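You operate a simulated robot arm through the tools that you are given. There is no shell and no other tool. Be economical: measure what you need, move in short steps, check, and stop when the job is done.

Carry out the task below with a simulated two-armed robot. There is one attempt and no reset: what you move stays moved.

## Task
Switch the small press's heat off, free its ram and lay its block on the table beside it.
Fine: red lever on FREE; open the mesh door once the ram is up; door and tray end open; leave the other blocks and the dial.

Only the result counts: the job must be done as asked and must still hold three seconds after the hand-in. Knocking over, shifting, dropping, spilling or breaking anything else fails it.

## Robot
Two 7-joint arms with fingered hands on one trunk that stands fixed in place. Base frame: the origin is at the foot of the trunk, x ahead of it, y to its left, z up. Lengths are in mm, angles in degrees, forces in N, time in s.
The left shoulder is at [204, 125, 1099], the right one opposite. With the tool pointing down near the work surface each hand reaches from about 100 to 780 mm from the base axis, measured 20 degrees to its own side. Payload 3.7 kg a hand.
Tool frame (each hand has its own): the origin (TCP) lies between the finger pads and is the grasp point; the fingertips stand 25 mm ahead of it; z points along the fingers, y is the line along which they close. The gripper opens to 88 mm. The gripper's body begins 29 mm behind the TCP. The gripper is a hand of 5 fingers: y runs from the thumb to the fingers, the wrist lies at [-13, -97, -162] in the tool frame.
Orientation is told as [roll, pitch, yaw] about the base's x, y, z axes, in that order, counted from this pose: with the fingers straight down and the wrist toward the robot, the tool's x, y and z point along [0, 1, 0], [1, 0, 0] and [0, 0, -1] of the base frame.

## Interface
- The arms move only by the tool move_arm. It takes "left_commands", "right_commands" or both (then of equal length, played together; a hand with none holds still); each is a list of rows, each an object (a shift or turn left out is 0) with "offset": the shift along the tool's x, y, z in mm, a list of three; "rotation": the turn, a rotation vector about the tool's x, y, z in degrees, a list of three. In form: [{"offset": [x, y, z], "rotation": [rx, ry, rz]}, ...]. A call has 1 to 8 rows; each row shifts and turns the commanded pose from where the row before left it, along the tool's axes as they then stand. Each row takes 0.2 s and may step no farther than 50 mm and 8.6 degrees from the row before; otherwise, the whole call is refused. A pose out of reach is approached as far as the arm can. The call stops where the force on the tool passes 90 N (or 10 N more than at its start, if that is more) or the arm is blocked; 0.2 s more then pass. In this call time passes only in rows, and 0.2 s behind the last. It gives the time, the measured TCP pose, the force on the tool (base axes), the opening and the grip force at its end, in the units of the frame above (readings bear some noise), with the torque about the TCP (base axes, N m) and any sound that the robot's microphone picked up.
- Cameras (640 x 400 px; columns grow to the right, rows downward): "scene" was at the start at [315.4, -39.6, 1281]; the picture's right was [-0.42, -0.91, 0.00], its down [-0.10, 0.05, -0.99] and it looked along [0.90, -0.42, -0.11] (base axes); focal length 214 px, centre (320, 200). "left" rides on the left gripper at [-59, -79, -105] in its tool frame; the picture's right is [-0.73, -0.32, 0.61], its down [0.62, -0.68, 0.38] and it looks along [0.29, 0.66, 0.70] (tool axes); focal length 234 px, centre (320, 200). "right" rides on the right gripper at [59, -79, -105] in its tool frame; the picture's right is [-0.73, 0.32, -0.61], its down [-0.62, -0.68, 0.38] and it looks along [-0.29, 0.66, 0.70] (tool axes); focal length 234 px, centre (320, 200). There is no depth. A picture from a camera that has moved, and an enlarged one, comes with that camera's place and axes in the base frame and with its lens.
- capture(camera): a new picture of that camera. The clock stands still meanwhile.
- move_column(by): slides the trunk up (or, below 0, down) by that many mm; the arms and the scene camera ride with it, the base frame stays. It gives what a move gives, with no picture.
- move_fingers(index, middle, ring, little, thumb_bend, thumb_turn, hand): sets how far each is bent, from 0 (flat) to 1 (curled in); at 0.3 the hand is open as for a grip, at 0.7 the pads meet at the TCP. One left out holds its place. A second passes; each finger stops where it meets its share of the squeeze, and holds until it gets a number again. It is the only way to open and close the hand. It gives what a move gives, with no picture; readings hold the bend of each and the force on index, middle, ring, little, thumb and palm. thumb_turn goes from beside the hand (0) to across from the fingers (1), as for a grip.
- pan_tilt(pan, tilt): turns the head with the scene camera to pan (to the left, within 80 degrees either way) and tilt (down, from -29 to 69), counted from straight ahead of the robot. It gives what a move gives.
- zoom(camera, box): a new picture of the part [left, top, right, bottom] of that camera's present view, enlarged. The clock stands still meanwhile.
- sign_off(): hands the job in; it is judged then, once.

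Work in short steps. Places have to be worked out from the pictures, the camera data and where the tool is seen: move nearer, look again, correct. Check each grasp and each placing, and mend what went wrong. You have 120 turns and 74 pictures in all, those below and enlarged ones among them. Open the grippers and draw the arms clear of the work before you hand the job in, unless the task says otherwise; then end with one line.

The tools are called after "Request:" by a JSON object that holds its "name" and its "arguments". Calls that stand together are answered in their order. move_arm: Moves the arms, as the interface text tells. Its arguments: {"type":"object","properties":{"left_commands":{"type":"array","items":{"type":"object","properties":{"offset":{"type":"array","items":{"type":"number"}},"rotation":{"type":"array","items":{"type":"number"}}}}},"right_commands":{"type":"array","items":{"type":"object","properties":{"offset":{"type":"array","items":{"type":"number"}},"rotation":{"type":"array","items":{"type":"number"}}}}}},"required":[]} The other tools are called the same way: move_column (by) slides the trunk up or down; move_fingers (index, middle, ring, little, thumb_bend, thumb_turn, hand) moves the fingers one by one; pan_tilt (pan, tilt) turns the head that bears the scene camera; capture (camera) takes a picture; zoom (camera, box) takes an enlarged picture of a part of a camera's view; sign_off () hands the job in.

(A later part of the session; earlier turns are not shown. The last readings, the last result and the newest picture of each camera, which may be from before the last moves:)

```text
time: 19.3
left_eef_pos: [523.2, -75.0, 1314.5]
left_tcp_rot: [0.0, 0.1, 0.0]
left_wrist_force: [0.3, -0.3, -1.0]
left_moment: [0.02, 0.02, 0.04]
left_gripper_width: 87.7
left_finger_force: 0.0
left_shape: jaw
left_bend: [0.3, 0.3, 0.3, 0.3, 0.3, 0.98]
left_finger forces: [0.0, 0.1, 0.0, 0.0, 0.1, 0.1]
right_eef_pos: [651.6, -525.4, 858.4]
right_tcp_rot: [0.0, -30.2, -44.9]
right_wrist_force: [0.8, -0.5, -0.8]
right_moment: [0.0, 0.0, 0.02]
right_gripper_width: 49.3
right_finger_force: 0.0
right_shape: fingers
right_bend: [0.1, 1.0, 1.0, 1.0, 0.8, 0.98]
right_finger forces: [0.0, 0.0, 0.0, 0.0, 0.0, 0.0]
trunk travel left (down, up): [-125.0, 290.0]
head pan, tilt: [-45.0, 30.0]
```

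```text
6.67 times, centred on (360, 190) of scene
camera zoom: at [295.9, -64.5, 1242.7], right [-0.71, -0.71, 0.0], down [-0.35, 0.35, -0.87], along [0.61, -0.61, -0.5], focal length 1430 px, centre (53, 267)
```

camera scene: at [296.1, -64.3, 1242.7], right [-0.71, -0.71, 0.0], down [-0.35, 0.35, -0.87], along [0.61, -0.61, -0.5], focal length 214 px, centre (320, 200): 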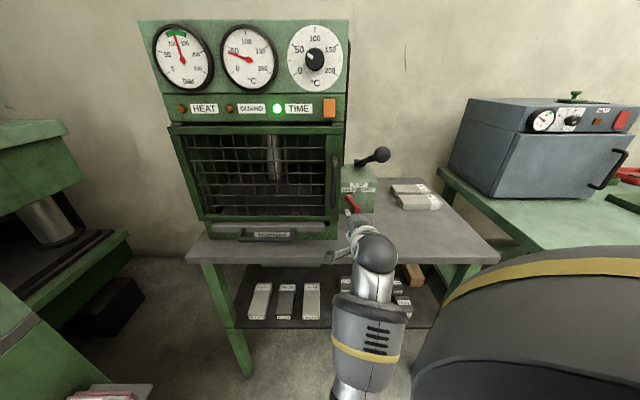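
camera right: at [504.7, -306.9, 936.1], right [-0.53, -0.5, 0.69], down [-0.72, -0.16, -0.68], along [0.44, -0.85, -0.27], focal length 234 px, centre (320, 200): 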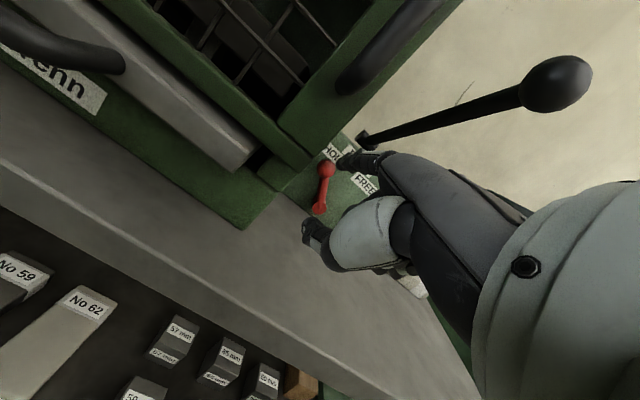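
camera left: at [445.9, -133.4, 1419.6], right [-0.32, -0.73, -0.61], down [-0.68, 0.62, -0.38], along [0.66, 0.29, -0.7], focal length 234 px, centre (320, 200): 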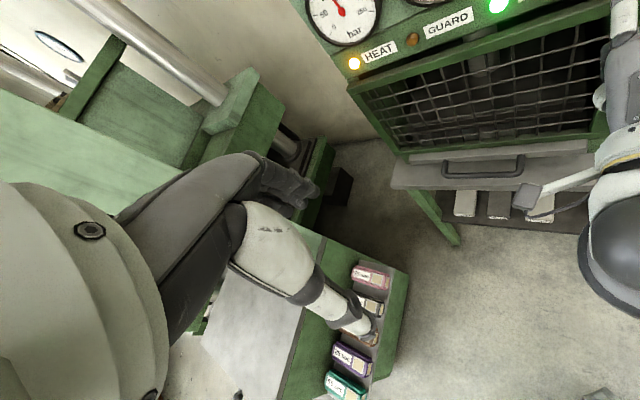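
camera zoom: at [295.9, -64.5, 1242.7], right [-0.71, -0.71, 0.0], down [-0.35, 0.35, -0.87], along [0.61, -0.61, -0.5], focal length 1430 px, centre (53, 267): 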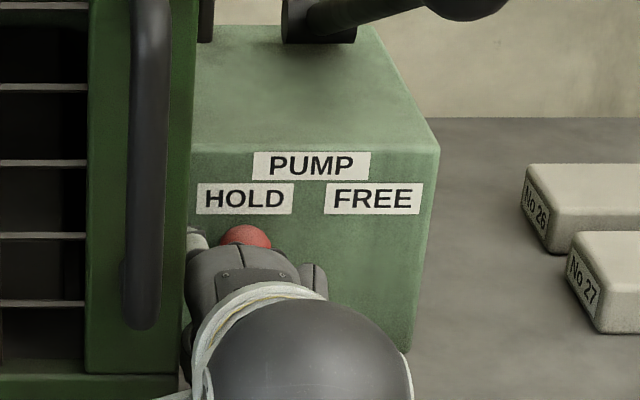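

No contact yet and the tip is about 18 mm deeper. I sweep right again, in smaller steps.

Request:
{"name": "move_arm", "arguments": {"right_commands": [{"offset": [-5, 2, 1]}, {"offset": [-5, 0, 0]}, {"offset": [-5, 0, 0]}, {"offset": [-5, 0, 0]}]}}

Request:
{"name": "zoom", "arguments": {"camera": "scene", "box": [320, 160, 400, 220]}}

```text
time: 20.3
left_eef_pos: [523.8, -74.2, 1316.1]
left_tcp_rot: [0.0, 0.0, 0.1]
left_wrist_force: [-0.3, 0.1, 0.5]
left_moment: [0.01, -0.01, 0.0]
left_gripper_width: 87.8
left_finger_force: 0.0
left_shape: jaw
left_bend: [0.3, 0.3, 0.3, 0.3, 0.3, 0.98]
left_finger forces: [0.1, 0.1, 0.0, 0.0, 0.0, 0.0]
right_eef_pos: [639.4, -541.5, 858.8]
right_tcp_rot: [0.0, -30.2, -44.8]
right_wrist_force: [1.2, 1.4, 0.2]
right_moment: [-0.05, 0.01, 0.12]
right_gripper_width: 49.6
right_finger_force: 1.1
right_shape: fingers
right_bend: [0.1, 1.0, 1.0, 1.0, 0.8, 0.98]
right_finger forces: [1.9, 0.0, 0.1, 0.1, 0.0, 0.0]
trunk travel left (down, up): [-125.0, 290.0]
head pan, tilt: [-45.0, 30.0]
```

```text
6.67 times, centred on (360, 190) of scene
camera zoom: at [296.0, -64.1, 1242.8], right [-0.71, -0.71, 0.0], down [-0.35, 0.35, -0.87], along [0.61, -0.61, -0.5], focal length 1430 px, centre (53, 267)
```

zoom: 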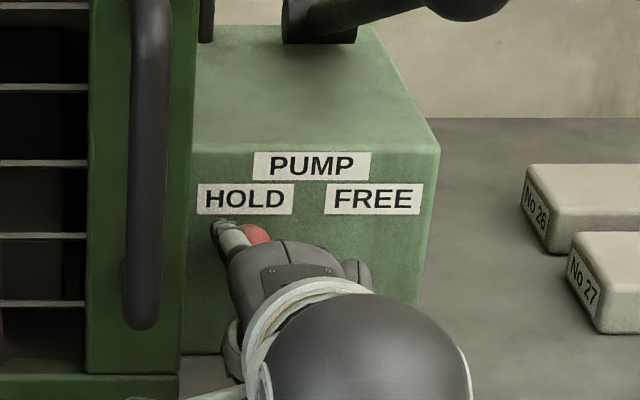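

Side contact is made and the ball is moving right with low force. I continue the sweep.

Request:
{"name": "move_arm", "arguments": {"right_commands": [{"offset": [-7, 0, 0]}, {"offset": [-7, 0, 0]}, {"offset": [-7, 0, 0]}, {"offset": [-7, 0, 0]}, {"offset": [-7, 0, 0]}]}}

Request:
{"name": "zoom", "arguments": {"camera": "scene", "box": [320, 160, 400, 220]}}

```text
time: 21.5
left_eef_pos: [522.6, -72.8, 1316.2]
left_tcp_rot: [-0.1, -0.1, -0.1]
left_wrist_force: [-0.3, 0.1, 0.0]
left_moment: [0.01, 0.03, -0.02]
left_gripper_width: 87.8
left_finger_force: 0.0
left_shape: jaw
left_bend: [0.3, 0.3, 0.3, 0.3, 0.3, 0.98]
left_finger forces: [0.0, 0.1, 0.0, 0.1, 0.1, 0.0]
right_eef_pos: [613.4, -565.9, 861.4]
right_tcp_rot: [0.0, -30.4, -44.9]
right_wrist_force: [-1.8, 5.1, 8.1]
right_moment: [-0.52, -0.49, 0.23]
right_gripper_width: 58.1
right_finger_force: 4.2
right_shape: fingers
right_bend: [0.04, 1.0, 1.0, 1.0, 0.8, 0.98]
right_finger forces: [7.7, 0.0, 0.1, 0.1, 0.1, 0.0]
trunk travel left (down, up): [-125.0, 290.0]
head pan, tilt: [-45.0, 30.0]
```

```text
6.67 times, centred on (360, 190) of scene
camera zoom: at [294.9, -63.2, 1243.2], right [-0.71, -0.71, 0.0], down [-0.35, 0.35, -0.87], along [0.61, -0.61, -0.5], focal length 1430 px, centre (53, 267)
```

zoom: 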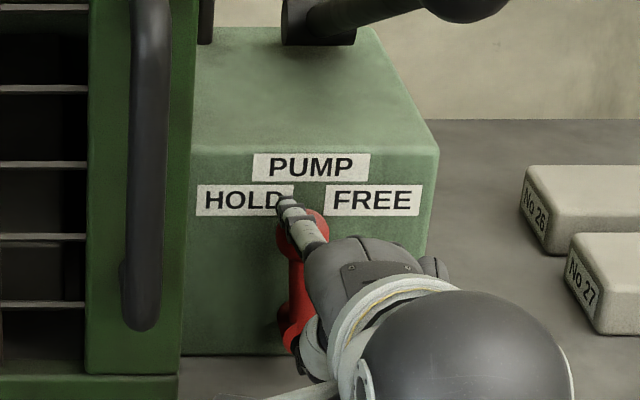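

Lever is upright, but the finger is being lifted over the ball. I ease left, go lower by 14 mm and push on.

Request:
{"name": "move_arm", "arguments": {"right_commands": [{"offset": [7, 0, 0]}, {"offset": [2, -7, 12]}, {"offset": [-7, 0, 0]}, {"offset": [-7, 0, 0]}, {"offset": [-7, 0, 0]}, {"offset": [-7, 0, 0]}]}}

Request:
{"name": "zoom", "arguments": {"camera": "scene", "box": [320, 160, 400, 220]}}

```text
time: 22.9
left_eef_pos: [524.3, -74.1, 1314.9]
left_tcp_rot: [0.0, 0.0, 0.1]
left_wrist_force: [0.1, -0.1, 0.8]
left_moment: [-0.03, 0.02, -0.02]
left_gripper_width: 87.8
left_finger_force: 0.1
left_shape: jaw
left_bend: [0.3, 0.3, 0.3, 0.3, 0.3, 0.98]
left_finger forces: [0.0, 0.0, 0.1, 0.0, 0.0, 0.0]
right_eef_pos: [599.4, -579.2, 845.5]
right_tcp_rot: [0.0, -30.2, -45.0]
right_wrist_force: [1.5, 1.8, -1.6]
right_moment: [0.0, 0.1, 0.12]
right_gripper_width: 47.6
right_finger_force: 1.1
right_shape: fingers
right_bend: [0.11, 1.0, 1.0, 1.0, 0.8, 0.98]
right_finger forces: [2.2, 0.1, 0.0, 0.0, 0.0, 0.0]
trunk travel left (down, up): [-125.0, 290.0]
head pan, tilt: [-45.0, 30.0]
```

```text
6.67 times, centred on (360, 190) of scene
camera zoom: at [296.1, -64.3, 1242.7], right [-0.71, -0.71, 0.0], down [-0.35, 0.35, -0.87], along [0.61, -0.61, -0.5], focal length 1430 px, centre (53, 267)
```

zoom: 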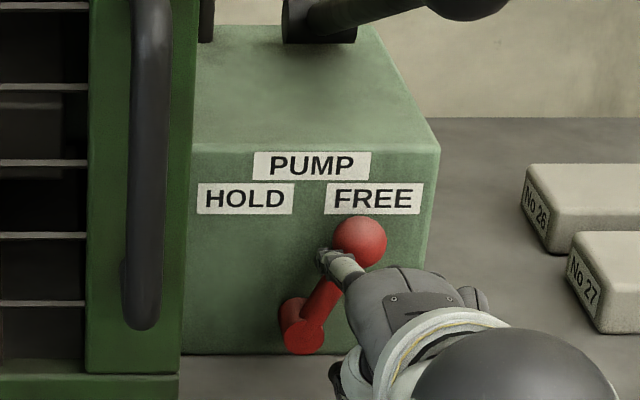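

The lever now leans to FREE, mirroring its old angle. I nudge a little further to find the stop, then check the gauge.

Request:
{"name": "move_arm", "arguments": {"right_commands": [{"offset": [-4, 0, 0]}, {"offset": [-3, 0, 0]}]}}

Request:
{"name": "capture", "arguments": {"camera": "scene"}}

```text
time: 23.5
left_eef_pos: [524.4, -74.4, 1315.2]
left_tcp_rot: [0.0, -0.1, 0.0]
left_wrist_force: [0.3, 0.5, -0.2]
left_moment: [-0.02, 0.0, 0.03]
left_gripper_width: 87.8
left_finger_force: 0.0
left_shape: jaw
left_bend: [0.3, 0.3, 0.3, 0.3, 0.3, 0.98]
left_finger forces: [0.0, 0.0, 0.1, 0.0, 0.0, 0.0]
right_eef_pos: [595.9, -583.3, 843.5]
right_tcp_rot: [0.0, -30.1, -44.9]
right_wrist_force: [0.8, 2.3, -1.6]
right_moment: [-0.04, 0.11, 0.14]
right_gripper_width: 46.9
right_finger_force: 1.2
right_shape: fingers
right_bend: [0.11, 1.0, 1.0, 1.0, 0.8, 0.98]
right_finger forces: [2.5, 0.0, 0.1, 0.0, 0.2, 0.0]
trunk travel left (down, up): [-125.0, 290.0]
head pan, tilt: [-45.0, 30.0]
```

```text
35 pictures are left
camera scene: at [296.1, -64.2, 1242.7], right [-0.71, -0.71, 0.0], down [-0.35, 0.35, -0.87], along [0.61, -0.61, -0.5], focal length 214 px, centre (320, 200)
```

scene: 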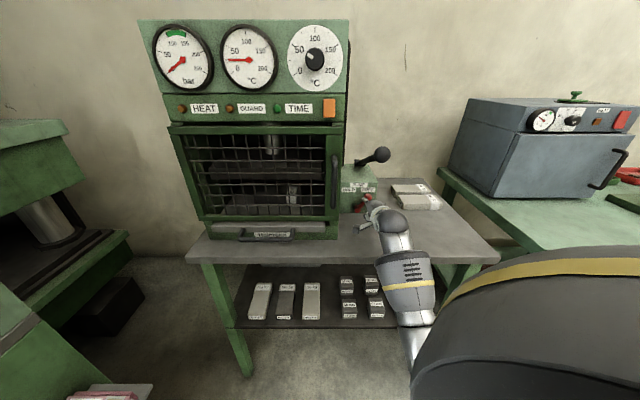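

The ram is up and pressure at zero. I push the lever a few mm more to see whether it rests on its stop, then zoom.

Request:
{"name": "move_arm", "arguments": {"right_commands": [{"offset": [-3, 0, 0]}, {"offset": [-3, 0, 0]}]}}

Request:
{"name": "zoom", "arguments": {"camera": "scene", "box": [200, 130, 400, 250]}}

```text
time: 24.1
left_eef_pos: [524.5, -74.7, 1315.3]
left_tcp_rot: [0.0, 0.0, 0.1]
left_wrist_force: [-0.6, -0.6, -1.0]
left_moment: [0.03, 0.02, -0.02]
left_gripper_width: 87.5
left_finger_force: 0.0
left_shape: jaw
left_bend: [0.3, 0.3, 0.3, 0.3, 0.3, 0.98]
left_finger forces: [0.0, 0.1, 0.0, 0.0, 0.0, 0.0]
right_eef_pos: [590.7, -588.6, 845.1]
right_tcp_rot: [0.0, -30.0, -44.8]
right_wrist_force: [3.2, 2.3, -2.3]
right_moment: [0.0, 0.21, 0.28]
right_gripper_width: 46.7
right_finger_force: 2.2
right_shape: fingers
right_bend: [0.11, 1.0, 1.0, 1.0, 0.8, 0.98]
right_finger forces: [4.2, 0.0, 0.1, 0.1, 0.1, 0.1]
trunk travel left (down, up): [-125.0, 290.0]
head pan, tilt: [-45.0, 30.0]
```

```text
3.20 times, centred on (300, 190) of scene
camera zoom: at [296.5, -64.3, 1242.6], right [-0.71, -0.71, 0.0], down [-0.35, 0.35, -0.87], along [0.61, -0.61, -0.5], focal length 686 px, centre (384, 232)
```

zoom: 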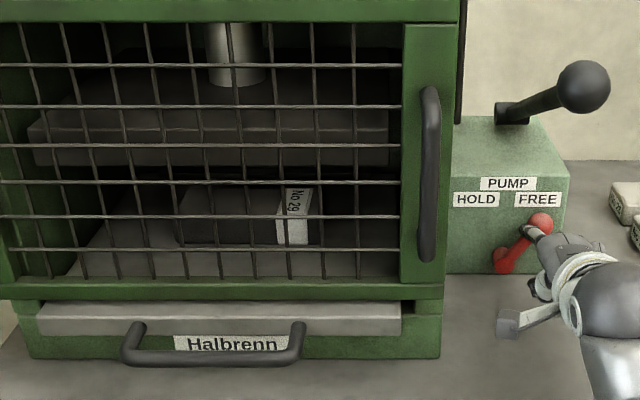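

The lever sits on FREE and the ram is up, showing block No 29 on the tray. I withdraw the right hand, moving it out to the right and up.

Request:
{"name": "move_arm", "arguments": {"right_commands": [{"offset": [4, 0, 0]}, {"offset": [0, -35, -20]}, {"offset": [0, -35, -20]}, {"offset": [0, -35, -20]}, {"offset": [-45, 0, 0]}, {"offset": [-45, 0, 0]}, {"offset": [-45, 0, 0]}, {"offset": [0, 20, -35]}]}}

Request:
{"name": "move_arm", "arguments": {"left_commands": [{"rotation": [0, 0, 7.5]}, {"rotation": [0, 0, 7.5]}, {"rotation": [0, 0, 7.5]}, {"rotation": [0, 0, 7.5]}, {"rotation": [0, 0, 7.5]}, {"rotation": [0, 0, 7.5]}, {"rotation": [-4.9, -4.9, -4.9]}, {"rotation": [-4.9, -4.9, -4.9]}]}}

Request:
{"name": "move_arm", "arguments": {"left_commands": [{"rotation": [-4.9, -4.9, -4.9]}, {"rotation": [-4.9, -4.9, -4.9]}, {"rotation": [-4.9, -4.9, -4.9]}, {"rotation": [-4.9, -4.9, -4.9]}, {"rotation": [-4.9, -4.9, -4.9]}, {"rotation": [-4.9, -4.9, -4.9]}, {"rotation": [-4.9, -4.9, -4.9]}, {"rotation": [-4.9, -4.9, -4.9]}]}}

```text
time: 25.9
left_eef_pos: [524.2, -74.4, 1315.8]
left_tcp_rot: [-0.1, 0.0, 0.0]
left_wrist_force: [0.3, -0.4, -0.3]
left_moment: [0.0, 0.0, 0.01]
left_gripper_width: 87.7
left_finger_force: 0.1
left_shape: jaw
left_bend: [0.3, 0.3, 0.3, 0.3, 0.3, 0.98]
left_finger forces: [0.0, 0.0, 0.1, 0.0, 0.0, 0.0]
right_eef_pos: [414.9, -594.7, 886.3]
right_tcp_rot: [0.0, -30.2, -45.0]
right_wrist_force: [-0.5, -0.5, -0.4]
right_moment: [0.01, -0.01, -0.02]
right_gripper_width: 49.1
right_finger_force: 0.1
right_shape: fingers
right_bend: [0.1, 1.0, 1.0, 1.0, 0.8, 0.98]
right_finger forces: [0.0, 0.0, 0.0, 0.0, 0.0, 0.0]
trunk travel left (down, up): [-125.0, 290.0]
head pan, tilt: [-45.0, 30.0]
```

```text
time: 27.7
left_eef_pos: [523.6, -74.4, 1314.5]
left_tcp_rot: [-10.6, -8.9, -34.3]
left_wrist_force: [0.2, -0.3, -0.5]
left_moment: [0.01, -0.02, 0.01]
left_gripper_width: 87.6
left_finger_force: 0.0
left_shape: jaw
left_bend: [0.3, 0.3, 0.3, 0.3, 0.3, 0.98]
left_finger forces: [0.0, 0.0, 0.0, 0.0, 0.1, 0.0]
right_eef_pos: [414.9, -595.1, 886.7]
right_tcp_rot: [0.0, -30.2, -45.0]
right_wrist_force: [0.5, -0.2, 0.0]
right_moment: [-0.02, 0.0, -0.03]
right_gripper_width: 49.0
right_finger_force: 0.0
right_shape: fingers
right_bend: [0.1, 1.0, 1.0, 1.0, 0.8, 0.98]
right_finger forces: [0.0, 0.0, 0.1, 0.0, 0.0, 0.0]
trunk travel left (down, up): [-125.0, 290.0]
head pan, tilt: [-45.0, 30.0]
```

```text
time: 29.7
left_eef_pos: [557.2, -52.8, 1336.8]
left_tcp_rot: [-68.6, -11.2, 26.5]
left_wrist_force: [-1.0, 0.0, 0.2]
left_moment: [0.02, 0.01, 0.01]
left_gripper_width: 87.5
left_finger_force: 0.2
left_shape: jaw
left_bend: [0.3, 0.3, 0.3, 0.3, 0.3, 0.98]
left_finger forces: [0.1, 0.0, 0.0, 0.1, 0.0, 0.0]
right_eef_pos: [414.0, -594.8, 886.6]
right_tcp_rot: [-0.1, -30.3, -44.9]
right_wrist_force: [-0.6, 0.6, 0.6]
right_moment: [-0.01, 0.01, 0.01]
right_gripper_width: 48.9
right_finger_force: 0.1
right_shape: fingers
right_bend: [0.1, 1.0, 1.0, 1.0, 0.8, 0.98]
right_finger forces: [0.1, 0.0, 0.1, 0.1, 0.1, 0.0]
trunk travel left (down, up): [-125.0, 290.0]
head pan, tilt: [-45.0, 30.0]
stopped in row 8 (left hand): the arm was blocked; the commanded pose is now the measured one
```

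The left arm was blocked near the end of the turn; I look at how it stands.

Request:
{"name": "pan_tilt", "arguments": {"pan": -25, "tilt": 10}}

Request:
{"name": "capture", "arguments": {"camera": "scene"}}

Request:
{"name": "capture", "arguments": {"camera": "left"}}

```text
time: 30.5
left_eef_pos: [555.2, -51.1, 1346.0]
left_tcp_rot: [-69.5, -11.3, 26.9]
left_wrist_force: [-0.6, -0.3, -0.1]
left_moment: [0.0, 0.01, 0.01]
left_gripper_width: 87.4
left_finger_force: 0.1
left_shape: jaw
left_bend: [0.3, 0.3, 0.3, 0.3, 0.3, 0.98]
left_finger forces: [0.1, 0.0, 0.0, 0.0, 0.0, 0.0]
right_eef_pos: [416.6, -594.5, 888.0]
right_tcp_rot: [0.0, -30.2, -45.1]
right_wrist_force: [0.2, -0.3, 0.3]
right_moment: [-0.03, 0.0, 0.01]
right_gripper_width: 48.9
right_finger_force: 0.2
right_shape: fingers
right_bend: [0.1, 1.0, 1.0, 1.0, 0.8, 0.98]
right_finger forces: [0.0, 0.1, 0.0, 0.1, 0.0, 0.0]
trunk travel left (down, up): [-125.0, 290.0]
head pan, tilt: [-25.0, 10.0]
```

```text
33 pictures are left
camera scene: at [293.3, -70.5, 1265.3], right [-0.75, -0.66, 0.0], down [-0.19, 0.21, -0.96], along [0.63, -0.72, -0.28], focal length 214 px, centre (320, 200)
```

scene: 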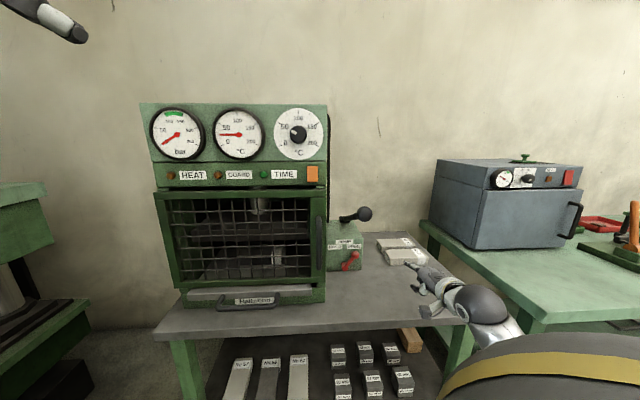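

```text
32 pictures are left
camera left: at [435.6, -24.5, 1419.5], right [0.01, -0.92, 0.4], down [-0.41, -0.36, -0.84], along [0.91, -0.15, -0.38], focal length 234 px, centre (320, 200)
```

left: 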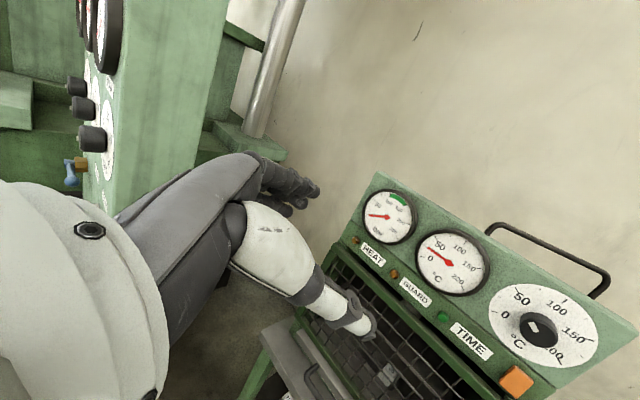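

The head seems hemmed in by the left arm (pan barely moved). I take the left hand down and outward, away from the head.

Request:
{"name": "move_arm", "arguments": {"left_commands": [{"offset": [28.9, -16.7, 29.8]}, {"offset": [28.9, -16.7, 29.8]}, {"offset": [28.9, -16.7, 29.8]}, {"offset": [28.9, -16.7, 29.8]}, {"offset": [28.9, -16.7, 29.8]}]}}

Request:
{"name": "pan_tilt", "arguments": {"pan": -35, "tilt": 25}}

Request:
{"name": "capture", "arguments": {"camera": "scene"}}

```text
time: 31.5
left_eef_pos: [627.6, -91.4, 1209.4]
left_tcp_rot: [-70.0, -6.2, 38.2]
left_wrist_force: [-0.6, 0.0, 0.9]
left_moment: [-0.01, -0.06, -0.01]
left_gripper_width: 87.8
left_finger_force: 0.1
left_shape: jaw
left_bend: [0.3, 0.3, 0.3, 0.3, 0.3, 0.98]
left_finger forces: [0.0, 0.0, 0.1, 0.0, 0.0, 0.0]
right_eef_pos: [414.3, -593.8, 886.8]
right_tcp_rot: [-0.2, -30.1, -44.8]
right_wrist_force: [0.9, 0.3, -0.5]
right_moment: [-0.01, -0.02, -0.01]
right_gripper_width: 48.8
right_finger_force: 0.1
right_shape: fingers
right_bend: [0.1, 1.0, 1.0, 1.0, 0.8, 0.98]
right_finger forces: [0.0, 0.1, 0.0, 0.0, 0.0, 0.0]
trunk travel left (down, up): [-125.0, 290.0]
head pan, tilt: [-25.0, 10.0]
stopped in row 4 (left hand): the arm was blocked; the commanded pose is now the measured one
```

```text
time: 32.3
left_eef_pos: [614.2, -102.6, 1207.2]
left_tcp_rot: [-70.0, -7.5, 35.8]
left_wrist_force: [0.1, 0.1, -0.1]
left_moment: [0.0, 0.03, 0.01]
left_gripper_width: 88.0
left_finger_force: 0.1
left_shape: jaw
left_bend: [0.3, 0.3, 0.3, 0.3, 0.3, 0.98]
left_finger forces: [0.1, 0.0, 0.0, 0.1, 0.0, 0.0]
right_eef_pos: [414.9, -594.9, 885.9]
right_tcp_rot: [0.0, -30.2, -44.9]
right_wrist_force: [0.4, -0.4, -0.8]
right_moment: [-0.03, 0.01, 0.01]
right_gripper_width: 48.9
right_finger_force: 0.1
right_shape: fingers
right_bend: [0.1, 1.0, 1.0, 1.0, 0.8, 0.98]
right_finger forces: [0.0, 0.0, 0.1, 0.0, 0.0, 0.0]
trunk travel left (down, up): [-125.0, 290.0]
head pan, tilt: [-35.0, 25.0]
```

```text
31 pictures are left
camera scene: at [307.5, -52.9, 1250.8], right [-0.57, -0.82, 0.0], down [-0.35, 0.24, -0.91], along [0.74, -0.52, -0.42], focal length 214 px, centre (320, 200)
```

scene: 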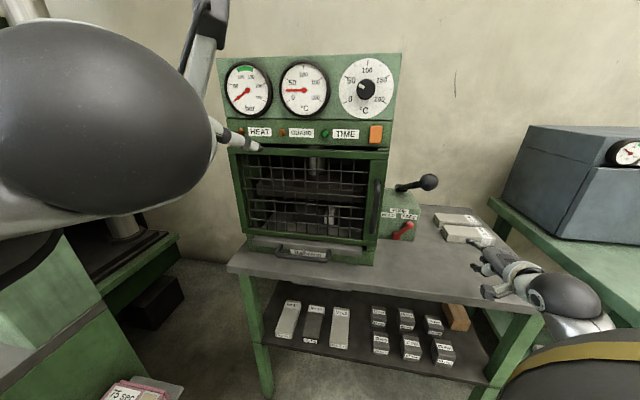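

The inward-palm pose crowds the left arm, so I undo that turn and park it; the right hand will take the door in a handshake pose instead.

Request:
{"name": "move_arm", "arguments": {"left_commands": [{"rotation": [4.9, 4.9, 4.9]}, {"rotation": [4.9, 4.9, 4.9]}, {"rotation": [4.9, 4.9, 4.9]}, {"rotation": [4.9, 4.9, 4.9]}, {"rotation": [4.9, 4.9, 4.9]}, {"rotation": [4.9, 4.9, 4.9]}, {"rotation": [4.9, 4.9, 4.9]}, {"rotation": [4.9, 4.9, 4.9]}]}}

Request:
{"name": "move_fingers", "arguments": {"hand": "right", "index": 0.3, "middle": 0.3, "ring": 0.3, "little": 0.3, "thumb_bend": 0.3}}

```text
time: 34.1
left_eef_pos: [613.8, -103.9, 1208.9]
left_tcp_rot: [-19.7, -7.2, -18.9]
left_wrist_force: [-0.7, 0.5, 0.9]
left_moment: [-0.02, 0.01, -0.04]
left_gripper_width: 87.7
left_finger_force: 0.1
left_shape: jaw
left_bend: [0.3, 0.3, 0.3, 0.3, 0.3, 0.98]
left_finger forces: [0.1, 0.1, 0.0, 0.0, 0.1, 0.0]
right_eef_pos: [414.8, -595.0, 886.1]
right_tcp_rot: [0.1, -30.2, -45.0]
right_wrist_force: [-0.8, -0.5, -0.2]
right_moment: [0.02, 0.01, -0.01]
right_gripper_width: 48.8
right_finger_force: 0.2
right_shape: fingers
right_bend: [0.1, 1.0, 1.0, 1.0, 0.8, 0.98]
right_finger forces: [0.0, 0.0, 0.0, 0.0, 0.0, 0.0]
trunk travel left (down, up): [-125.0, 290.0]
head pan, tilt: [-35.0, 25.0]
```

```text
time: 35.1
left_eef_pos: [614.2, -103.5, 1208.1]
left_tcp_rot: [-19.8, -7.4, -18.7]
left_wrist_force: [0.2, 0.8, -0.3]
left_moment: [-0.02, 0.0, 0.01]
left_gripper_width: 87.7
left_finger_force: 0.0
left_shape: jaw
left_bend: [0.3, 0.3, 0.3, 0.3, 0.3, 0.98]
left_finger forces: [0.0, 0.1, 0.0, 0.0, 0.0, 0.0]
right_eef_pos: [413.2, -595.2, 886.4]
right_tcp_rot: [0.0, -30.3, -45.1]
right_wrist_force: [0.0, 0.1, -0.1]
right_moment: [-0.02, 0.02, 0.01]
right_gripper_width: 84.5
right_finger_force: 0.1
right_shape: fingers
right_bend: [0.3, 0.3, 0.3, 0.3, 0.3, 0.98]
right_finger forces: [0.0, 0.1, 0.0, 0.0, 0.1, 0.0]
trunk travel left (down, up): [-125.0, 290.0]
head pan, tilt: [-35.0, 25.0]
```

I park the left hand higher and back, then raise the trunk 150 mm to give the right arm room.

Request:
{"name": "move_arm", "arguments": {"left_commands": [{"offset": [-4, -22.5, -31]}, {"offset": [-4, -22.5, -31]}, {"offset": [-4, -22.5, -31]}]}}

Request:
{"name": "move_column", "arguments": {"by": 150}}

Request:
{"name": "move_arm", "arguments": {"right_commands": [{"rotation": [0, 0, 8.5]}, {"rotation": [0, 0, 8.5]}, {"rotation": [0, 0, 8.5]}, {"rotation": [0, 0, 8.5]}, {"rotation": [0, 0, 8.5]}, {"rotation": [0, 0, 8.5]}, {"rotation": [0, 0, 8.5]}, {"rotation": [0, 0, 8.5]}]}}

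Request:
{"name": "move_arm", "arguments": {"right_commands": [{"rotation": [0, 0, 8.5]}, {"rotation": [0, 0, 8.5]}, {"rotation": [0, 0, 5]}, {"rotation": [0, 8.5, 0]}, {"rotation": [0, 8.5, 0]}, {"rotation": [0, 8.5, 0]}, {"rotation": [0, 8.5, 0]}, {"rotation": [0, 8.5, 0]}]}}

```text
time: 35.9
left_eef_pos: [545.2, -57.3, 1291.0]
left_tcp_rot: [-19.7, -7.4, -18.8]
left_wrist_force: [0.6, 0.5, 0.4]
left_moment: [0.01, -0.02, 0.03]
left_gripper_width: 88.0
left_finger_force: 0.0
left_shape: jaw
left_bend: [0.3, 0.3, 0.3, 0.3, 0.3, 0.98]
left_finger forces: [0.1, 0.0, 0.0, 0.1, 0.0, 0.0]
right_eef_pos: [414.2, -595.6, 887.5]
right_tcp_rot: [0.0, -30.2, -45.0]
right_wrist_force: [0.5, -0.6, 0.6]
right_moment: [0.02, 0.03, 0.02]
right_gripper_width: 84.8
right_finger_force: 0.2
right_shape: fingers
right_bend: [0.3, 0.3, 0.3, 0.3, 0.3, 0.98]
right_finger forces: [0.1, 0.1, 0.0, 0.0, 0.0, 0.0]
trunk travel left (down, up): [-125.0, 290.0]
head pan, tilt: [-35.0, 25.0]
```

```text
time: 37.6
left_eef_pos: [547.0, -58.3, 1438.7]
left_tcp_rot: [-19.9, -7.2, -18.8]
left_wrist_force: [-0.3, 0.0, 0.6]
left_moment: [-0.02, 0.0, -0.03]
left_gripper_width: 88.3
left_finger_force: 0.0
left_shape: jaw
left_bend: [0.3, 0.3, 0.3, 0.3, 0.3, 0.98]
left_finger forces: [0.1, 0.0, 0.0, 0.0, 0.1, 0.1]
right_eef_pos: [415.9, -594.2, 1036.6]
right_tcp_rot: [-0.2, -30.0, -45.0]
right_wrist_force: [0.7, 0.2, 0.7]
right_moment: [0.01, -0.01, 0.01]
right_gripper_width: 84.6
right_finger_force: 0.0
right_shape: fingers
right_bend: [0.3, 0.3, 0.3, 0.3, 0.3, 0.98]
right_finger forces: [0.0, 0.0, 0.0, 0.0, 0.1, 0.1]
trunk travel left (down, up): [-275.0, 140.0]
head pan, tilt: [-35.0, 25.0]
```

```text
time: 39.4
left_eef_pos: [546.1, -58.3, 1439.3]
left_tcp_rot: [-19.9, -7.4, -18.8]
left_wrist_force: [-0.1, -0.4, -0.5]
left_moment: [0.0, 0.01, 0.02]
left_gripper_width: 88.0
left_finger_force: 0.1
left_shape: jaw
left_bend: [0.3, 0.3, 0.3, 0.3, 0.3, 0.98]
left_finger forces: [0.1, 0.0, 0.1, 0.1, 0.0, 0.1]
right_eef_pos: [414.8, -595.5, 1035.6]
right_tcp_rot: [28.3, -10.8, -115.8]
right_wrist_force: [-0.4, 0.4, 0.0]
right_moment: [0.04, 0.0, 0.01]
right_gripper_width: 84.8
right_finger_force: 0.2
right_shape: fingers
right_bend: [0.3, 0.3, 0.3, 0.3, 0.3, 0.98]
right_finger forces: [0.0, 0.0, 0.0, 0.0, 0.1, 0.1]
trunk travel left (down, up): [-275.0, 140.0]
head pan, tilt: [-35.0, 25.0]
```

```text
time: 41.2
left_eef_pos: [545.6, -58.3, 1440.2]
left_tcp_rot: [-19.9, -7.4, -18.8]
left_wrist_force: [0.2, 0.0, 0.4]
left_moment: [0.0, 0.01, 0.03]
left_gripper_width: 88.3
left_finger_force: 0.0
left_shape: jaw
left_bend: [0.3, 0.3, 0.3, 0.3, 0.3, 0.98]
left_finger forces: [0.1, 0.0, 0.0, 0.0, 0.1, 0.0]
right_eef_pos: [414.0, -597.2, 1036.8]
right_tcp_rot: [72.8, 0.0, -135.0]
right_wrist_force: [0.6, 0.5, 0.9]
right_moment: [-0.02, 0.01, 0.0]
right_gripper_width: 84.6
right_finger_force: 0.0
right_shape: fingers
right_bend: [0.3, 0.3, 0.3, 0.3, 0.3, 0.98]
right_finger forces: [0.0, 0.1, 0.0, 0.0, 0.0, 0.0]
trunk travel left (down, up): [-275.0, 140.0]
head pan, tilt: [-35.0, 25.0]
```

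The handshake pose was reached freely. I back off, then move left to face the door handle.

Request:
{"name": "move_arm", "arguments": {"right_commands": [{"rotation": [0, 8.5, 0]}, {"offset": [-7, 0, -47]}, {"offset": [-7, 0, -47]}, {"offset": [0, -43.7, 0]}, {"offset": [0, -43.7, 0]}, {"offset": [0, -43.7, 0]}, {"offset": [0, -43.7, 0]}, {"offset": [0, -43.7, 0]}]}}

Request:
{"name": "pan_tilt", "arguments": {"pan": -45, "tilt": 35}}

Request:
{"name": "capture", "arguments": {"camera": "scene"}}

Request:
{"name": "capture", "arguments": {"camera": "right"}}

```text
time: 43.0
left_eef_pos: [548.1, -58.9, 1440.1]
left_tcp_rot: [-19.9, -7.3, -18.8]
left_wrist_force: [0.0, -0.5, 0.4]
left_moment: [0.02, -0.02, 0.01]
left_gripper_width: 88.0
left_finger_force: 0.0
left_shape: jaw
left_bend: [0.3, 0.3, 0.3, 0.3, 0.3, 0.98]
left_finger forces: [0.0, 0.0, 0.0, 0.1, 0.0, 0.1]
right_eef_pos: [501.6, -373.2, 1038.8]
right_tcp_rot: [81.2, -0.2, -135.0]
right_wrist_force: [-0.4, -0.6, -0.2]
right_moment: [0.01, 0.02, -0.01]
right_gripper_width: 84.6
right_finger_force: 0.1
right_shape: fingers
right_bend: [0.3, 0.3, 0.3, 0.3, 0.3, 0.98]
right_finger forces: [0.0, 0.0, 0.0, 0.1, 0.0, 0.0]
trunk travel left (down, up): [-275.0, 140.0]
head pan, tilt: [-35.0, 25.0]
```

```text
time: 43.7
left_eef_pos: [547.1, -58.3, 1439.9]
left_tcp_rot: [-19.9, -7.4, -18.8]
left_wrist_force: [0.5, 1.0, -0.4]
left_moment: [-0.04, 0.04, -0.03]
left_gripper_width: 88.0
left_finger_force: 0.0
left_shape: jaw
left_bend: [0.3, 0.3, 0.3, 0.3, 0.3, 0.98]
left_finger forces: [0.0, 0.0, 0.0, 0.0, 0.0, 0.0]
right_eef_pos: [502.6, -373.6, 1039.6]
right_tcp_rot: [81.3, 0.0, -135.1]
right_wrist_force: [-0.2, 0.0, -0.2]
right_moment: [0.03, -0.01, -0.01]
right_gripper_width: 84.9
right_finger_force: 0.0
right_shape: fingers
right_bend: [0.3, 0.3, 0.3, 0.3, 0.3, 0.98]
right_finger forces: [0.1, 0.0, 0.0, 0.0, 0.1, 0.0]
trunk travel left (down, up): [-275.0, 140.0]
head pan, tilt: [-45.0, 35.0]
```

```text
30 pictures are left
camera scene: at [142.2, -62.5, 1398.8], right [-0.71, -0.71, 0.0], down [-0.41, 0.41, -0.82], along [0.58, -0.58, -0.57], focal length 214 px, centre (320, 200)
```

scene: 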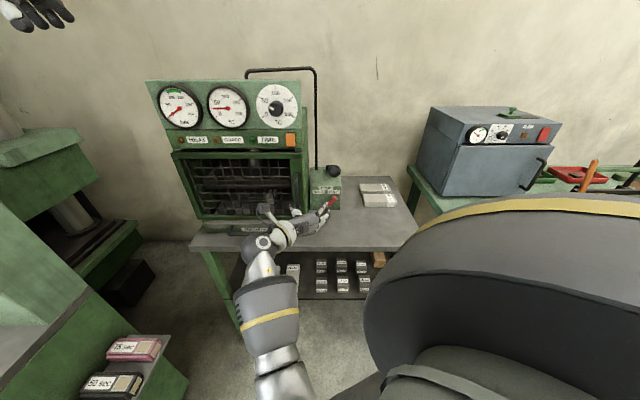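

```text
29 pictures are left
camera right: at [489.3, -252.5, 1114.8], right [-0.73, 0.27, -0.62], down [0.68, 0.28, -0.68], along [-0.01, -0.92, -0.39], focal length 234 px, centre (320, 200)
```

right: 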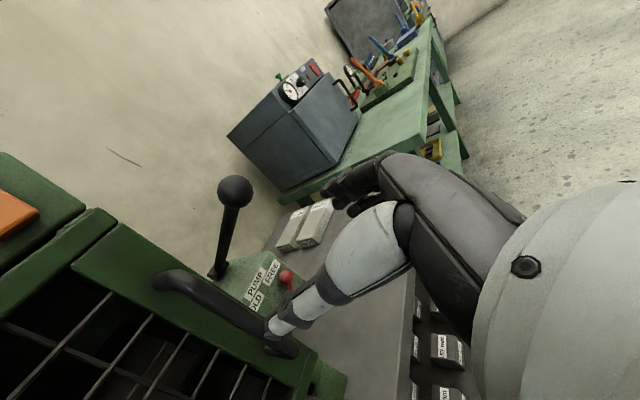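

The handle bar checks out at u -131, v -713, z 960–1085. I line up left 40 and down 19, then advance 45.

Request:
{"name": "move_arm", "arguments": {"right_commands": [{"offset": [-18.8, -40, 2.9]}, {"offset": [6, 0, 39.5]}]}}

Request:
{"name": "capture", "arguments": {"camera": "right"}}

Request:
{"name": "zoom", "arguments": {"camera": "scene", "box": [230, 130, 360, 270]}}

```text
time: 44.3
left_eef_pos: [546.4, -59.4, 1441.3]
left_tcp_rot: [-19.8, -7.4, -18.8]
left_wrist_force: [0.9, 0.1, -0.1]
left_moment: [0.06, -0.01, -0.01]
left_gripper_width: 88.1
left_finger_force: 0.0
left_shape: jaw
left_bend: [0.3, 0.3, 0.3, 0.3, 0.3, 0.98]
left_finger forces: [0.1, 0.0, 0.1, 0.0, 0.1, 0.0]
right_eef_pos: [560.4, -376.0, 1016.4]
right_tcp_rot: [81.2, 0.0, -134.9]
right_wrist_force: [0.2, -0.2, 0.4]
right_moment: [0.01, -0.02, 0.01]
right_gripper_width: 84.9
right_finger_force: 0.0
right_shape: fingers
right_bend: [0.3, 0.3, 0.3, 0.3, 0.3, 0.98]
right_finger forces: [0.1, 0.1, 0.0, 0.1, 0.0, 0.0]
trunk travel left (down, up): [-275.0, 140.0]
head pan, tilt: [-45.0, 35.0]
```

```text
28 pictures are left
camera right: at [547.6, -254.7, 1093.3], right [-0.73, 0.28, -0.62], down [0.68, 0.28, -0.68], along [-0.01, -0.92, -0.39], focal length 234 px, centre (320, 200)
```

right: 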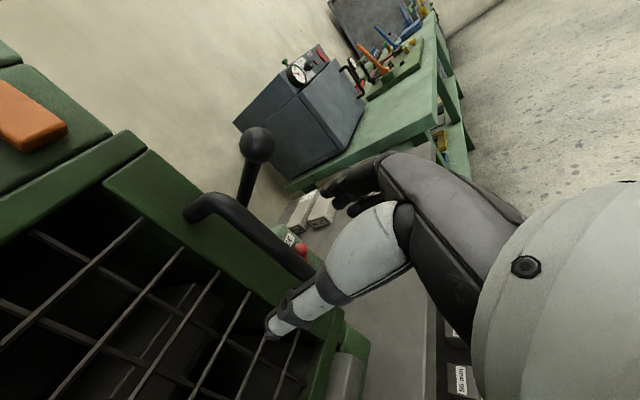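

```text
2.86 times, centred on (295, 200) of scene
camera zoom: at [142.4, -63.7, 1398.6], right [-0.71, -0.71, 0.0], down [-0.41, 0.41, -0.82], along [0.58, -0.58, -0.57], focal length 613 px, centre (391, 200)
```

zoom: 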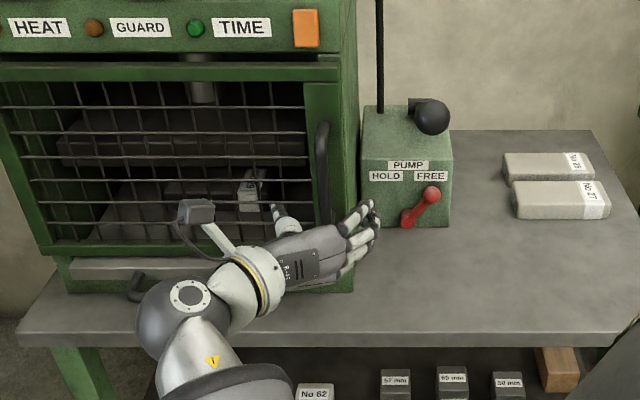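

The bar lies between thumb and fingers. I advance 36 mm more and close the hand round it.

Request:
{"name": "move_arm", "arguments": {"right_commands": [{"offset": [2.7, 0, 18]}, {"offset": [2.7, 0, 18]}]}}

Request:
{"name": "move_fingers", "arguments": {"hand": "right", "index": 0.8, "middle": 0.8, "ring": 0.8, "little": 0.8, "thumb_bend": 0.7}}

```text
time: 44.9
left_eef_pos: [545.7, -57.6, 1438.9]
left_tcp_rot: [-20.0, -7.4, -18.8]
left_wrist_force: [0.2, 0.2, 0.2]
left_moment: [0.0, -0.03, -0.03]
left_gripper_width: 88.0
left_finger_force: 0.0
left_shape: jaw
left_bend: [0.3, 0.3, 0.3, 0.3, 0.3, 0.98]
left_finger forces: [0.0, 0.0, 0.0, 0.1, 0.0, 0.0]
right_eef_pos: [584.1, -401.1, 1017.7]
right_tcp_rot: [81.1, 0.0, -135.0]
right_wrist_force: [-0.1, -0.8, 0.2]
right_moment: [0.01, -0.03, 0.03]
right_gripper_width: 85.1
right_finger_force: 0.0
right_shape: fingers
right_bend: [0.3, 0.3, 0.3, 0.3, 0.3, 0.98]
right_finger forces: [0.0, 0.1, 0.0, 0.0, 0.0, 0.0]
trunk travel left (down, up): [-275.0, 140.0]
head pan, tilt: [-45.0, 35.0]
```

```text
time: 45.9
left_eef_pos: [544.2, -61.0, 1440.9]
left_tcp_rot: [-19.7, -7.3, -18.8]
left_wrist_force: [-0.8, 0.3, 0.3]
left_moment: [0.0, 0.01, -0.02]
left_gripper_width: 88.2
left_finger_force: 0.1
left_shape: jaw
left_bend: [0.3, 0.3, 0.3, 0.3, 0.3, 0.98]
left_finger forces: [0.0, 0.1, 0.0, 0.0, 0.1, 0.0]
right_eef_pos: [582.5, -402.3, 1016.7]
right_tcp_rot: [80.9, 0.0, -135.3]
right_wrist_force: [-16.3, -12.2, -7.1]
right_moment: [-0.18, 0.34, -0.03]
right_gripper_width: 0.0
right_finger_force: 15.2
right_shape: fingers
right_bend: [0.79, 0.78, 0.78, 0.81, 0.66, 0.97]
right_finger forces: [4.7, 6.9, 9.7, 5.4, 4.7, 0.1]
trunk travel left (down, up): [-275.0, 140.0]
head pan, tilt: [-45.0, 35.0]
```

Fingers bear force but the gap reads zero; I check whether the bar is enclosed.

Request:
{"name": "zoom", "arguments": {"camera": "right", "box": [150, 140, 430, 340]}}

```text
2.00 times, centred on (290, 240) of right
camera zoom: at [570.4, -281.3, 1092.3], right [-0.73, 0.28, -0.62], down [0.68, 0.28, -0.68], along [-0.01, -0.92, -0.4], focal length 468 px, centre (380, 120)
```

zoom: 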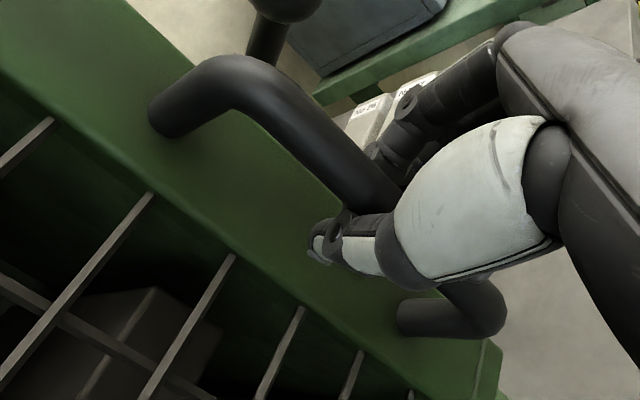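

The hand seems wrapped around the bar. I try a gentle 24 mm pull straight out.

Request:
{"name": "move_arm", "arguments": {"right_commands": [{"offset": [-1.2, 0, -8]}, {"offset": [-1.2, 0, -8]}, {"offset": [-1.2, -1, -8]}]}}

Request:
{"name": "zoom", "arguments": {"camera": "scene", "box": [170, 130, 360, 270]}}

```text
time: 46.7
left_eef_pos: [545.5, -60.5, 1439.7]
left_tcp_rot: [-19.8, -7.3, -18.8]
left_wrist_force: [0.1, -0.3, 0.0]
left_moment: [0.0, -0.01, -0.06]
left_gripper_width: 88.1
left_finger_force: 0.0
left_shape: jaw
left_bend: [0.3, 0.3, 0.3, 0.3, 0.3, 0.98]
left_finger forces: [0.0, 0.0, 0.1, 0.0, 0.0, 0.0]
right_eef_pos: [567.5, -380.5, 1017.8]
right_tcp_rot: [81.0, 0.0, -134.9]
right_wrist_force: [-11.2, -6.5, -11.7]
right_moment: [-0.16, 0.32, -0.02]
right_gripper_width: 0.0
right_finger_force: 14.6
right_shape: fingers
right_bend: [0.79, 0.78, 0.78, 0.81, 0.66, 0.98]
right_finger forces: [3.8, 5.4, 7.9, 5.6, 6.0, 0.0]
trunk travel left (down, up): [-275.0, 140.0]
head pan, tilt: [-45.0, 35.0]
```

```text
2.86 times, centred on (265, 200) of scene
camera zoom: at [141.7, -64.2, 1398.6], right [-0.71, -0.71, 0.0], down [-0.41, 0.41, -0.82], along [0.58, -0.58, -0.57], focal length 613 px, centre (477, 200)
```

zoom: 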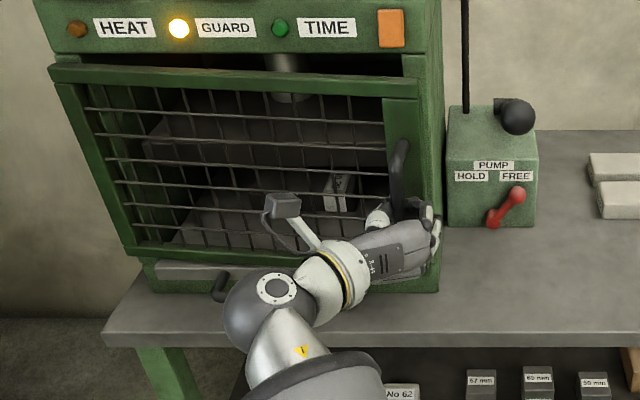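

The door follows and GUARD lights. I pull on along the hinge arc to about 35°.

Request:
{"name": "move_arm", "arguments": {"right_commands": [{"offset": [-3.2, -4.8, -21.2]}, {"offset": [-3.2, -4.8, -21.2]}, {"offset": [-2.8, -6.3, -18.3]}, {"offset": [-2.8, -6.3, -18.3]}, {"offset": [-2.6, -8.2, -17.3]}, {"offset": [-2.6, -8.2, -17.3]}]}}

Request:
{"name": "capture", "arguments": {"camera": "scene"}}

```text
time: 48.1
left_eef_pos: [547.9, -59.5, 1439.1]
left_tcp_rot: [-19.9, -7.3, -18.8]
left_wrist_force: [0.7, 1.0, 0.0]
left_moment: [0.01, -0.05, 0.01]
left_gripper_width: 88.0
left_finger_force: 0.0
left_shape: jaw
left_bend: [0.3, 0.3, 0.3, 0.3, 0.3, 0.98]
left_finger forces: [0.0, 0.0, 0.0, 0.1, 0.0, 0.0]
right_eef_pos: [514.7, -270.4, 1016.7]
right_tcp_rot: [81.3, 0.0, -134.8]
right_wrist_force: [9.7, 3.2, -9.2]
right_moment: [-0.14, 0.26, -0.08]
right_gripper_width: 5.7
right_finger_force: 13.8
right_shape: fingers
right_bend: [0.79, 0.79, 0.79, 0.81, 0.61, 0.97]
right_finger forces: [2.3, 2.5, 4.7, 2.8, 15.2, 0.1]
trunk travel left (down, up): [-275.0, 140.0]
head pan, tilt: [-45.0, 35.0]
```

```text
24 pictures are left
camera scene: at [144.3, -62.4, 1398.5], right [-0.71, -0.71, 0.0], down [-0.41, 0.41, -0.82], along [0.58, -0.58, -0.57], focal length 214 px, centre (320, 200)
```

scene: 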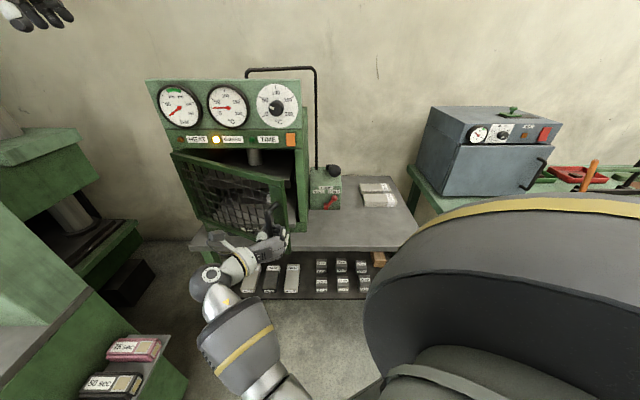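

Door about 28° open with the grasp holding. I carry on along the arc to about 46°.

Request:
{"name": "move_arm", "arguments": {"right_commands": [{"offset": [-2.5, -10, -16.5]}, {"offset": [-2.5, -10, -16.5]}, {"offset": [-2.3, -11.7, -15.3]}, {"offset": [-2.3, -11.7, -15.3]}, {"offset": [-2.1, -13.2, -14]}, {"offset": [-2.1, -13.2, -14]}]}}

```text
time: 49.5
left_eef_pos: [550.9, -58.9, 1438.0]
left_tcp_rot: [-19.9, -7.2, -18.7]
left_wrist_force: [-0.9, 0.6, -0.8]
left_moment: [-0.03, -0.01, -0.01]
left_gripper_width: 88.1
left_finger_force: 0.0
left_shape: jaw
left_bend: [0.3, 0.3, 0.3, 0.3, 0.3, 0.98]
left_finger forces: [0.0, 0.0, 0.0, 0.1, 0.0, 0.0]
right_eef_pos: [502.3, -157.8, 1018.4]
right_tcp_rot: [81.1, -0.1, -134.7]
right_wrist_force: [28.7, -2.0, -3.9]
right_moment: [-0.1, 0.22, -0.5]
right_gripper_width: 10.6
right_finger_force: 12.9
right_shape: fingers
right_bend: [0.8, 0.8, 0.79, 0.8, 0.55, 0.96]
right_finger forces: [1.2, 0.6, 1.9, 0.0, 21.7, 0.0]
trunk travel left (down, up): [-275.0, 140.0]
head pan, tilt: [-45.0, 35.0]
```

The door is about 40–46° open but force is building. I open the hand and look before withdrawing to push it from inside.

Request:
{"name": "move_fingers", "arguments": {"hand": "right", "index": 0.25, "middle": 0.25, "ring": 0.25, "little": 0.25, "thumb_bend": 0.2}}

Request:
{"name": "capture", "arguments": {"camera": "scene"}}

```text
time: 50.5
left_eef_pos: [546.1, -58.5, 1439.6]
left_tcp_rot: [-19.8, -7.3, -18.8]
left_wrist_force: [-0.6, 0.7, 0.8]
left_moment: [-0.02, -0.01, 0.03]
left_gripper_width: 88.0
left_finger_force: 0.1
left_shape: jaw
left_bend: [0.3, 0.3, 0.3, 0.3, 0.3, 0.98]
left_finger forces: [0.0, 0.0, 0.1, 0.0, 0.1, 0.1]
right_eef_pos: [496.9, -157.4, 1019.3]
right_tcp_rot: [81.1, 0.0, -135.0]
right_wrist_force: [-0.2, 0.4, -0.1]
right_moment: [0.01, -0.03, -0.02]
right_gripper_width: 97.5
right_finger_force: 0.1
right_shape: fingers
right_bend: [0.25, 0.25, 0.25, 0.25, 0.2, 0.97]
right_finger forces: [0.1, 0.1, 0.0, 0.0, 0.0, 0.1]
trunk travel left (down, up): [-275.0, 140.0]
head pan, tilt: [-45.0, 35.0]
```

```text
23 pictures are left
camera scene: at [142.0, -62.6, 1398.8], right [-0.71, -0.71, 0.0], down [-0.41, 0.41, -0.82], along [0.58, -0.58, -0.57], focal length 214 px, centre (320, 200)
```

scene: 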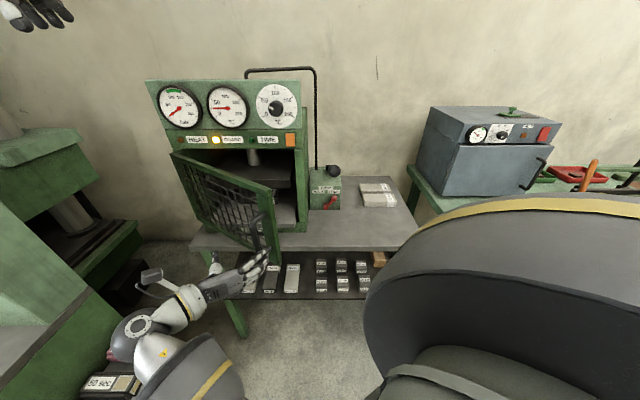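

The bar is free within the open hand. I withdraw 60 mm straight back, then go right past the door's edge.

Request:
{"name": "move_arm", "arguments": {"right_commands": [{"offset": [-4.5, 0, -30]}, {"offset": [-4.5, 0, -30]}, {"offset": [0, 45, 0]}, {"offset": [0, 45, 0]}, {"offset": [0, 45, 0]}, {"offset": [0, 45, 0]}, {"offset": [6, 0, 40]}, {"offset": [6, 0, 40]}]}}

Request:
{"name": "move_fingers", "arguments": {"hand": "right", "index": 0.8, "middle": 0.8, "ring": 0.8, "little": 0.8, "thumb_bend": 0.7}}

Request:
{"name": "capture", "arguments": {"camera": "scene"}}

```text
time: 51.5
left_eef_pos: [545.6, -59.6, 1440.4]
left_tcp_rot: [-19.8, -7.3, -18.9]
left_wrist_force: [-0.7, -0.3, -0.3]
left_moment: [-0.05, 0.02, 0.0]
left_gripper_width: 88.1
left_finger_force: 0.1
left_shape: jaw
left_bend: [0.3, 0.3, 0.3, 0.3, 0.3, 0.98]
left_finger forces: [0.0, 0.0, 0.0, 0.1, 0.0, 0.0]
right_eef_pos: [436.5, -170.3, 1085.9]
right_tcp_rot: [88.1, 8.6, -134.8]
right_wrist_force: [0.0, 0.6, 0.2]
right_moment: [0.02, -0.01, -0.03]
right_gripper_width: 97.5
right_finger_force: 0.1
right_shape: fingers
right_bend: [0.25, 0.25, 0.25, 0.25, 0.2, 0.97]
right_finger forces: [0.1, 0.0, 0.0, 0.0, 0.0, 0.0]
trunk travel left (down, up): [-275.0, 140.0]
head pan, tilt: [-45.0, 35.0]
stopped in row 5 (right hand): the arm was blocked; the commanded pose is now the measured one
```

```text
time: 52.5
left_eef_pos: [544.9, -59.2, 1440.6]
left_tcp_rot: [-19.8, -7.4, -18.9]
left_wrist_force: [-0.1, -0.3, -0.3]
left_moment: [-0.01, 0.0, 0.0]
left_gripper_width: 88.0
left_finger_force: 0.0
left_shape: jaw
left_bend: [0.3, 0.3, 0.3, 0.3, 0.3, 0.98]
left_finger forces: [0.0, 0.0, 0.1, 0.0, 0.1, 0.0]
right_eef_pos: [437.6, -170.2, 1086.2]
right_tcp_rot: [88.1, 8.5, -134.8]
right_wrist_force: [-0.1, -0.3, 0.1]
right_moment: [0.0, 0.0, 0.02]
right_gripper_width: 0.0
right_finger_force: 0.0
right_shape: fingers
right_bend: [0.79, 0.8, 0.8, 0.8, 0.67, 0.97]
right_finger forces: [0.0, 0.1, 0.0, 0.1, 0.0, 0.1]
trunk travel left (down, up): [-275.0, 140.0]
head pan, tilt: [-45.0, 35.0]
```

```text
22 pictures are left
camera scene: at [142.1, -62.6, 1398.8], right [-0.71, -0.71, 0.0], down [-0.41, 0.41, -0.82], along [0.58, -0.58, -0.57], focal length 214 px, centre (320, 200)
```

scene: 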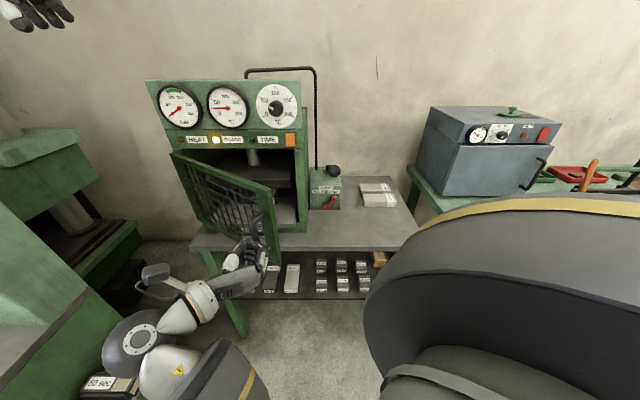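

The arm folded to its limit. I move diagonally right and forward around the door's edge.

Request:
{"name": "move_arm", "arguments": {"right_commands": [{"offset": [0, 40, 8]}, {"offset": [0, 40, 20]}, {"offset": [-5, 40, 30]}, {"offset": [-10, 0, 40]}]}}

```text
refused: row 3 steps farther than a row can; nothing moved
```

Request:
{"name": "move_arm", "arguments": {"right_commands": [{"offset": [0, 40, 8]}, {"offset": [0, 40, 20]}, {"offset": [-5, 38, 28]}, {"offset": [-10, 0, 40]}]}}

```text
time: 53.5
left_eef_pos: [547.2, -58.4, 1439.4]
left_tcp_rot: [-19.9, -7.3, -18.8]
left_wrist_force: [-0.7, -1.1, -0.4]
left_moment: [0.04, 0.01, -0.01]
left_gripper_width: 87.9
left_finger_force: 0.1
left_shape: jaw
left_bend: [0.3, 0.3, 0.3, 0.3, 0.3, 0.98]
left_finger forces: [0.1, 0.0, 0.1, 0.0, 0.1, 0.0]
right_eef_pos: [423.0, -319.0, 1047.7]
right_tcp_rot: [88.1, 8.4, -134.7]
right_wrist_force: [0.8, -0.5, 0.4]
right_moment: [-0.02, 0.03, 0.0]
right_gripper_width: 0.0
right_finger_force: 0.1
right_shape: fingers
right_bend: [0.79, 0.8, 0.8, 0.8, 0.67, 0.97]
right_finger forces: [0.1, 0.0, 0.0, 0.0, 0.0, 0.1]
trunk travel left (down, up): [-275.0, 140.0]
head pan, tilt: [-45.0, 35.0]
```

The right fist is clear inside the door line, but sweeping it far left would crowd the body. I'll move it off to the right and let the left hand, pointing down from above, push the door from inside.

Request:
{"name": "move_arm", "arguments": {"right_commands": [{"offset": [0, 45, 0]}, {"offset": [0, 45, 0]}, {"offset": [0, 45, 0]}, {"offset": [0, 45, 0]}, {"offset": [0, 20, 0]}], "left_commands": [{"rotation": [4.9, 4.9, 4.9]}, {"rotation": [4.9, 4.9, 4.9]}, {"offset": [-30, 30, 0]}, {"offset": [-30, 30, 0]}, {"offset": [-30, 30, 0]}]}}

```text
time: 54.9
left_eef_pos: [575.5, -176.5, 1453.3]
left_tcp_rot: [-9.2, -0.3, -30.9]
left_wrist_force: [0.6, 0.2, 0.2]
left_moment: [-0.05, -0.01, 0.02]
left_gripper_width: 87.7
left_finger_force: 0.1
left_shape: jaw
left_bend: [0.3, 0.3, 0.3, 0.3, 0.3, 0.98]
left_finger forces: [0.0, 0.1, 0.0, 0.0, 0.0, 0.0]
right_eef_pos: [290.1, -473.1, 1045.1]
right_tcp_rot: [91.4, 3.8, -132.4]
right_wrist_force: [0.5, -0.3, -0.3]
right_moment: [-0.03, 0.02, 0.01]
right_gripper_width: 0.0
right_finger_force: 0.1
right_shape: fingers
right_bend: [0.79, 0.8, 0.8, 0.8, 0.66, 0.97]
right_finger forces: [0.1, 0.0, 0.0, 0.1, 0.0, 0.1]
trunk travel left (down, up): [-275.0, 140.0]
head pan, tilt: [-45.0, 35.0]
stopped in row 5 (right hand): the arm was blocked; the commanded pose is now the measured one
```

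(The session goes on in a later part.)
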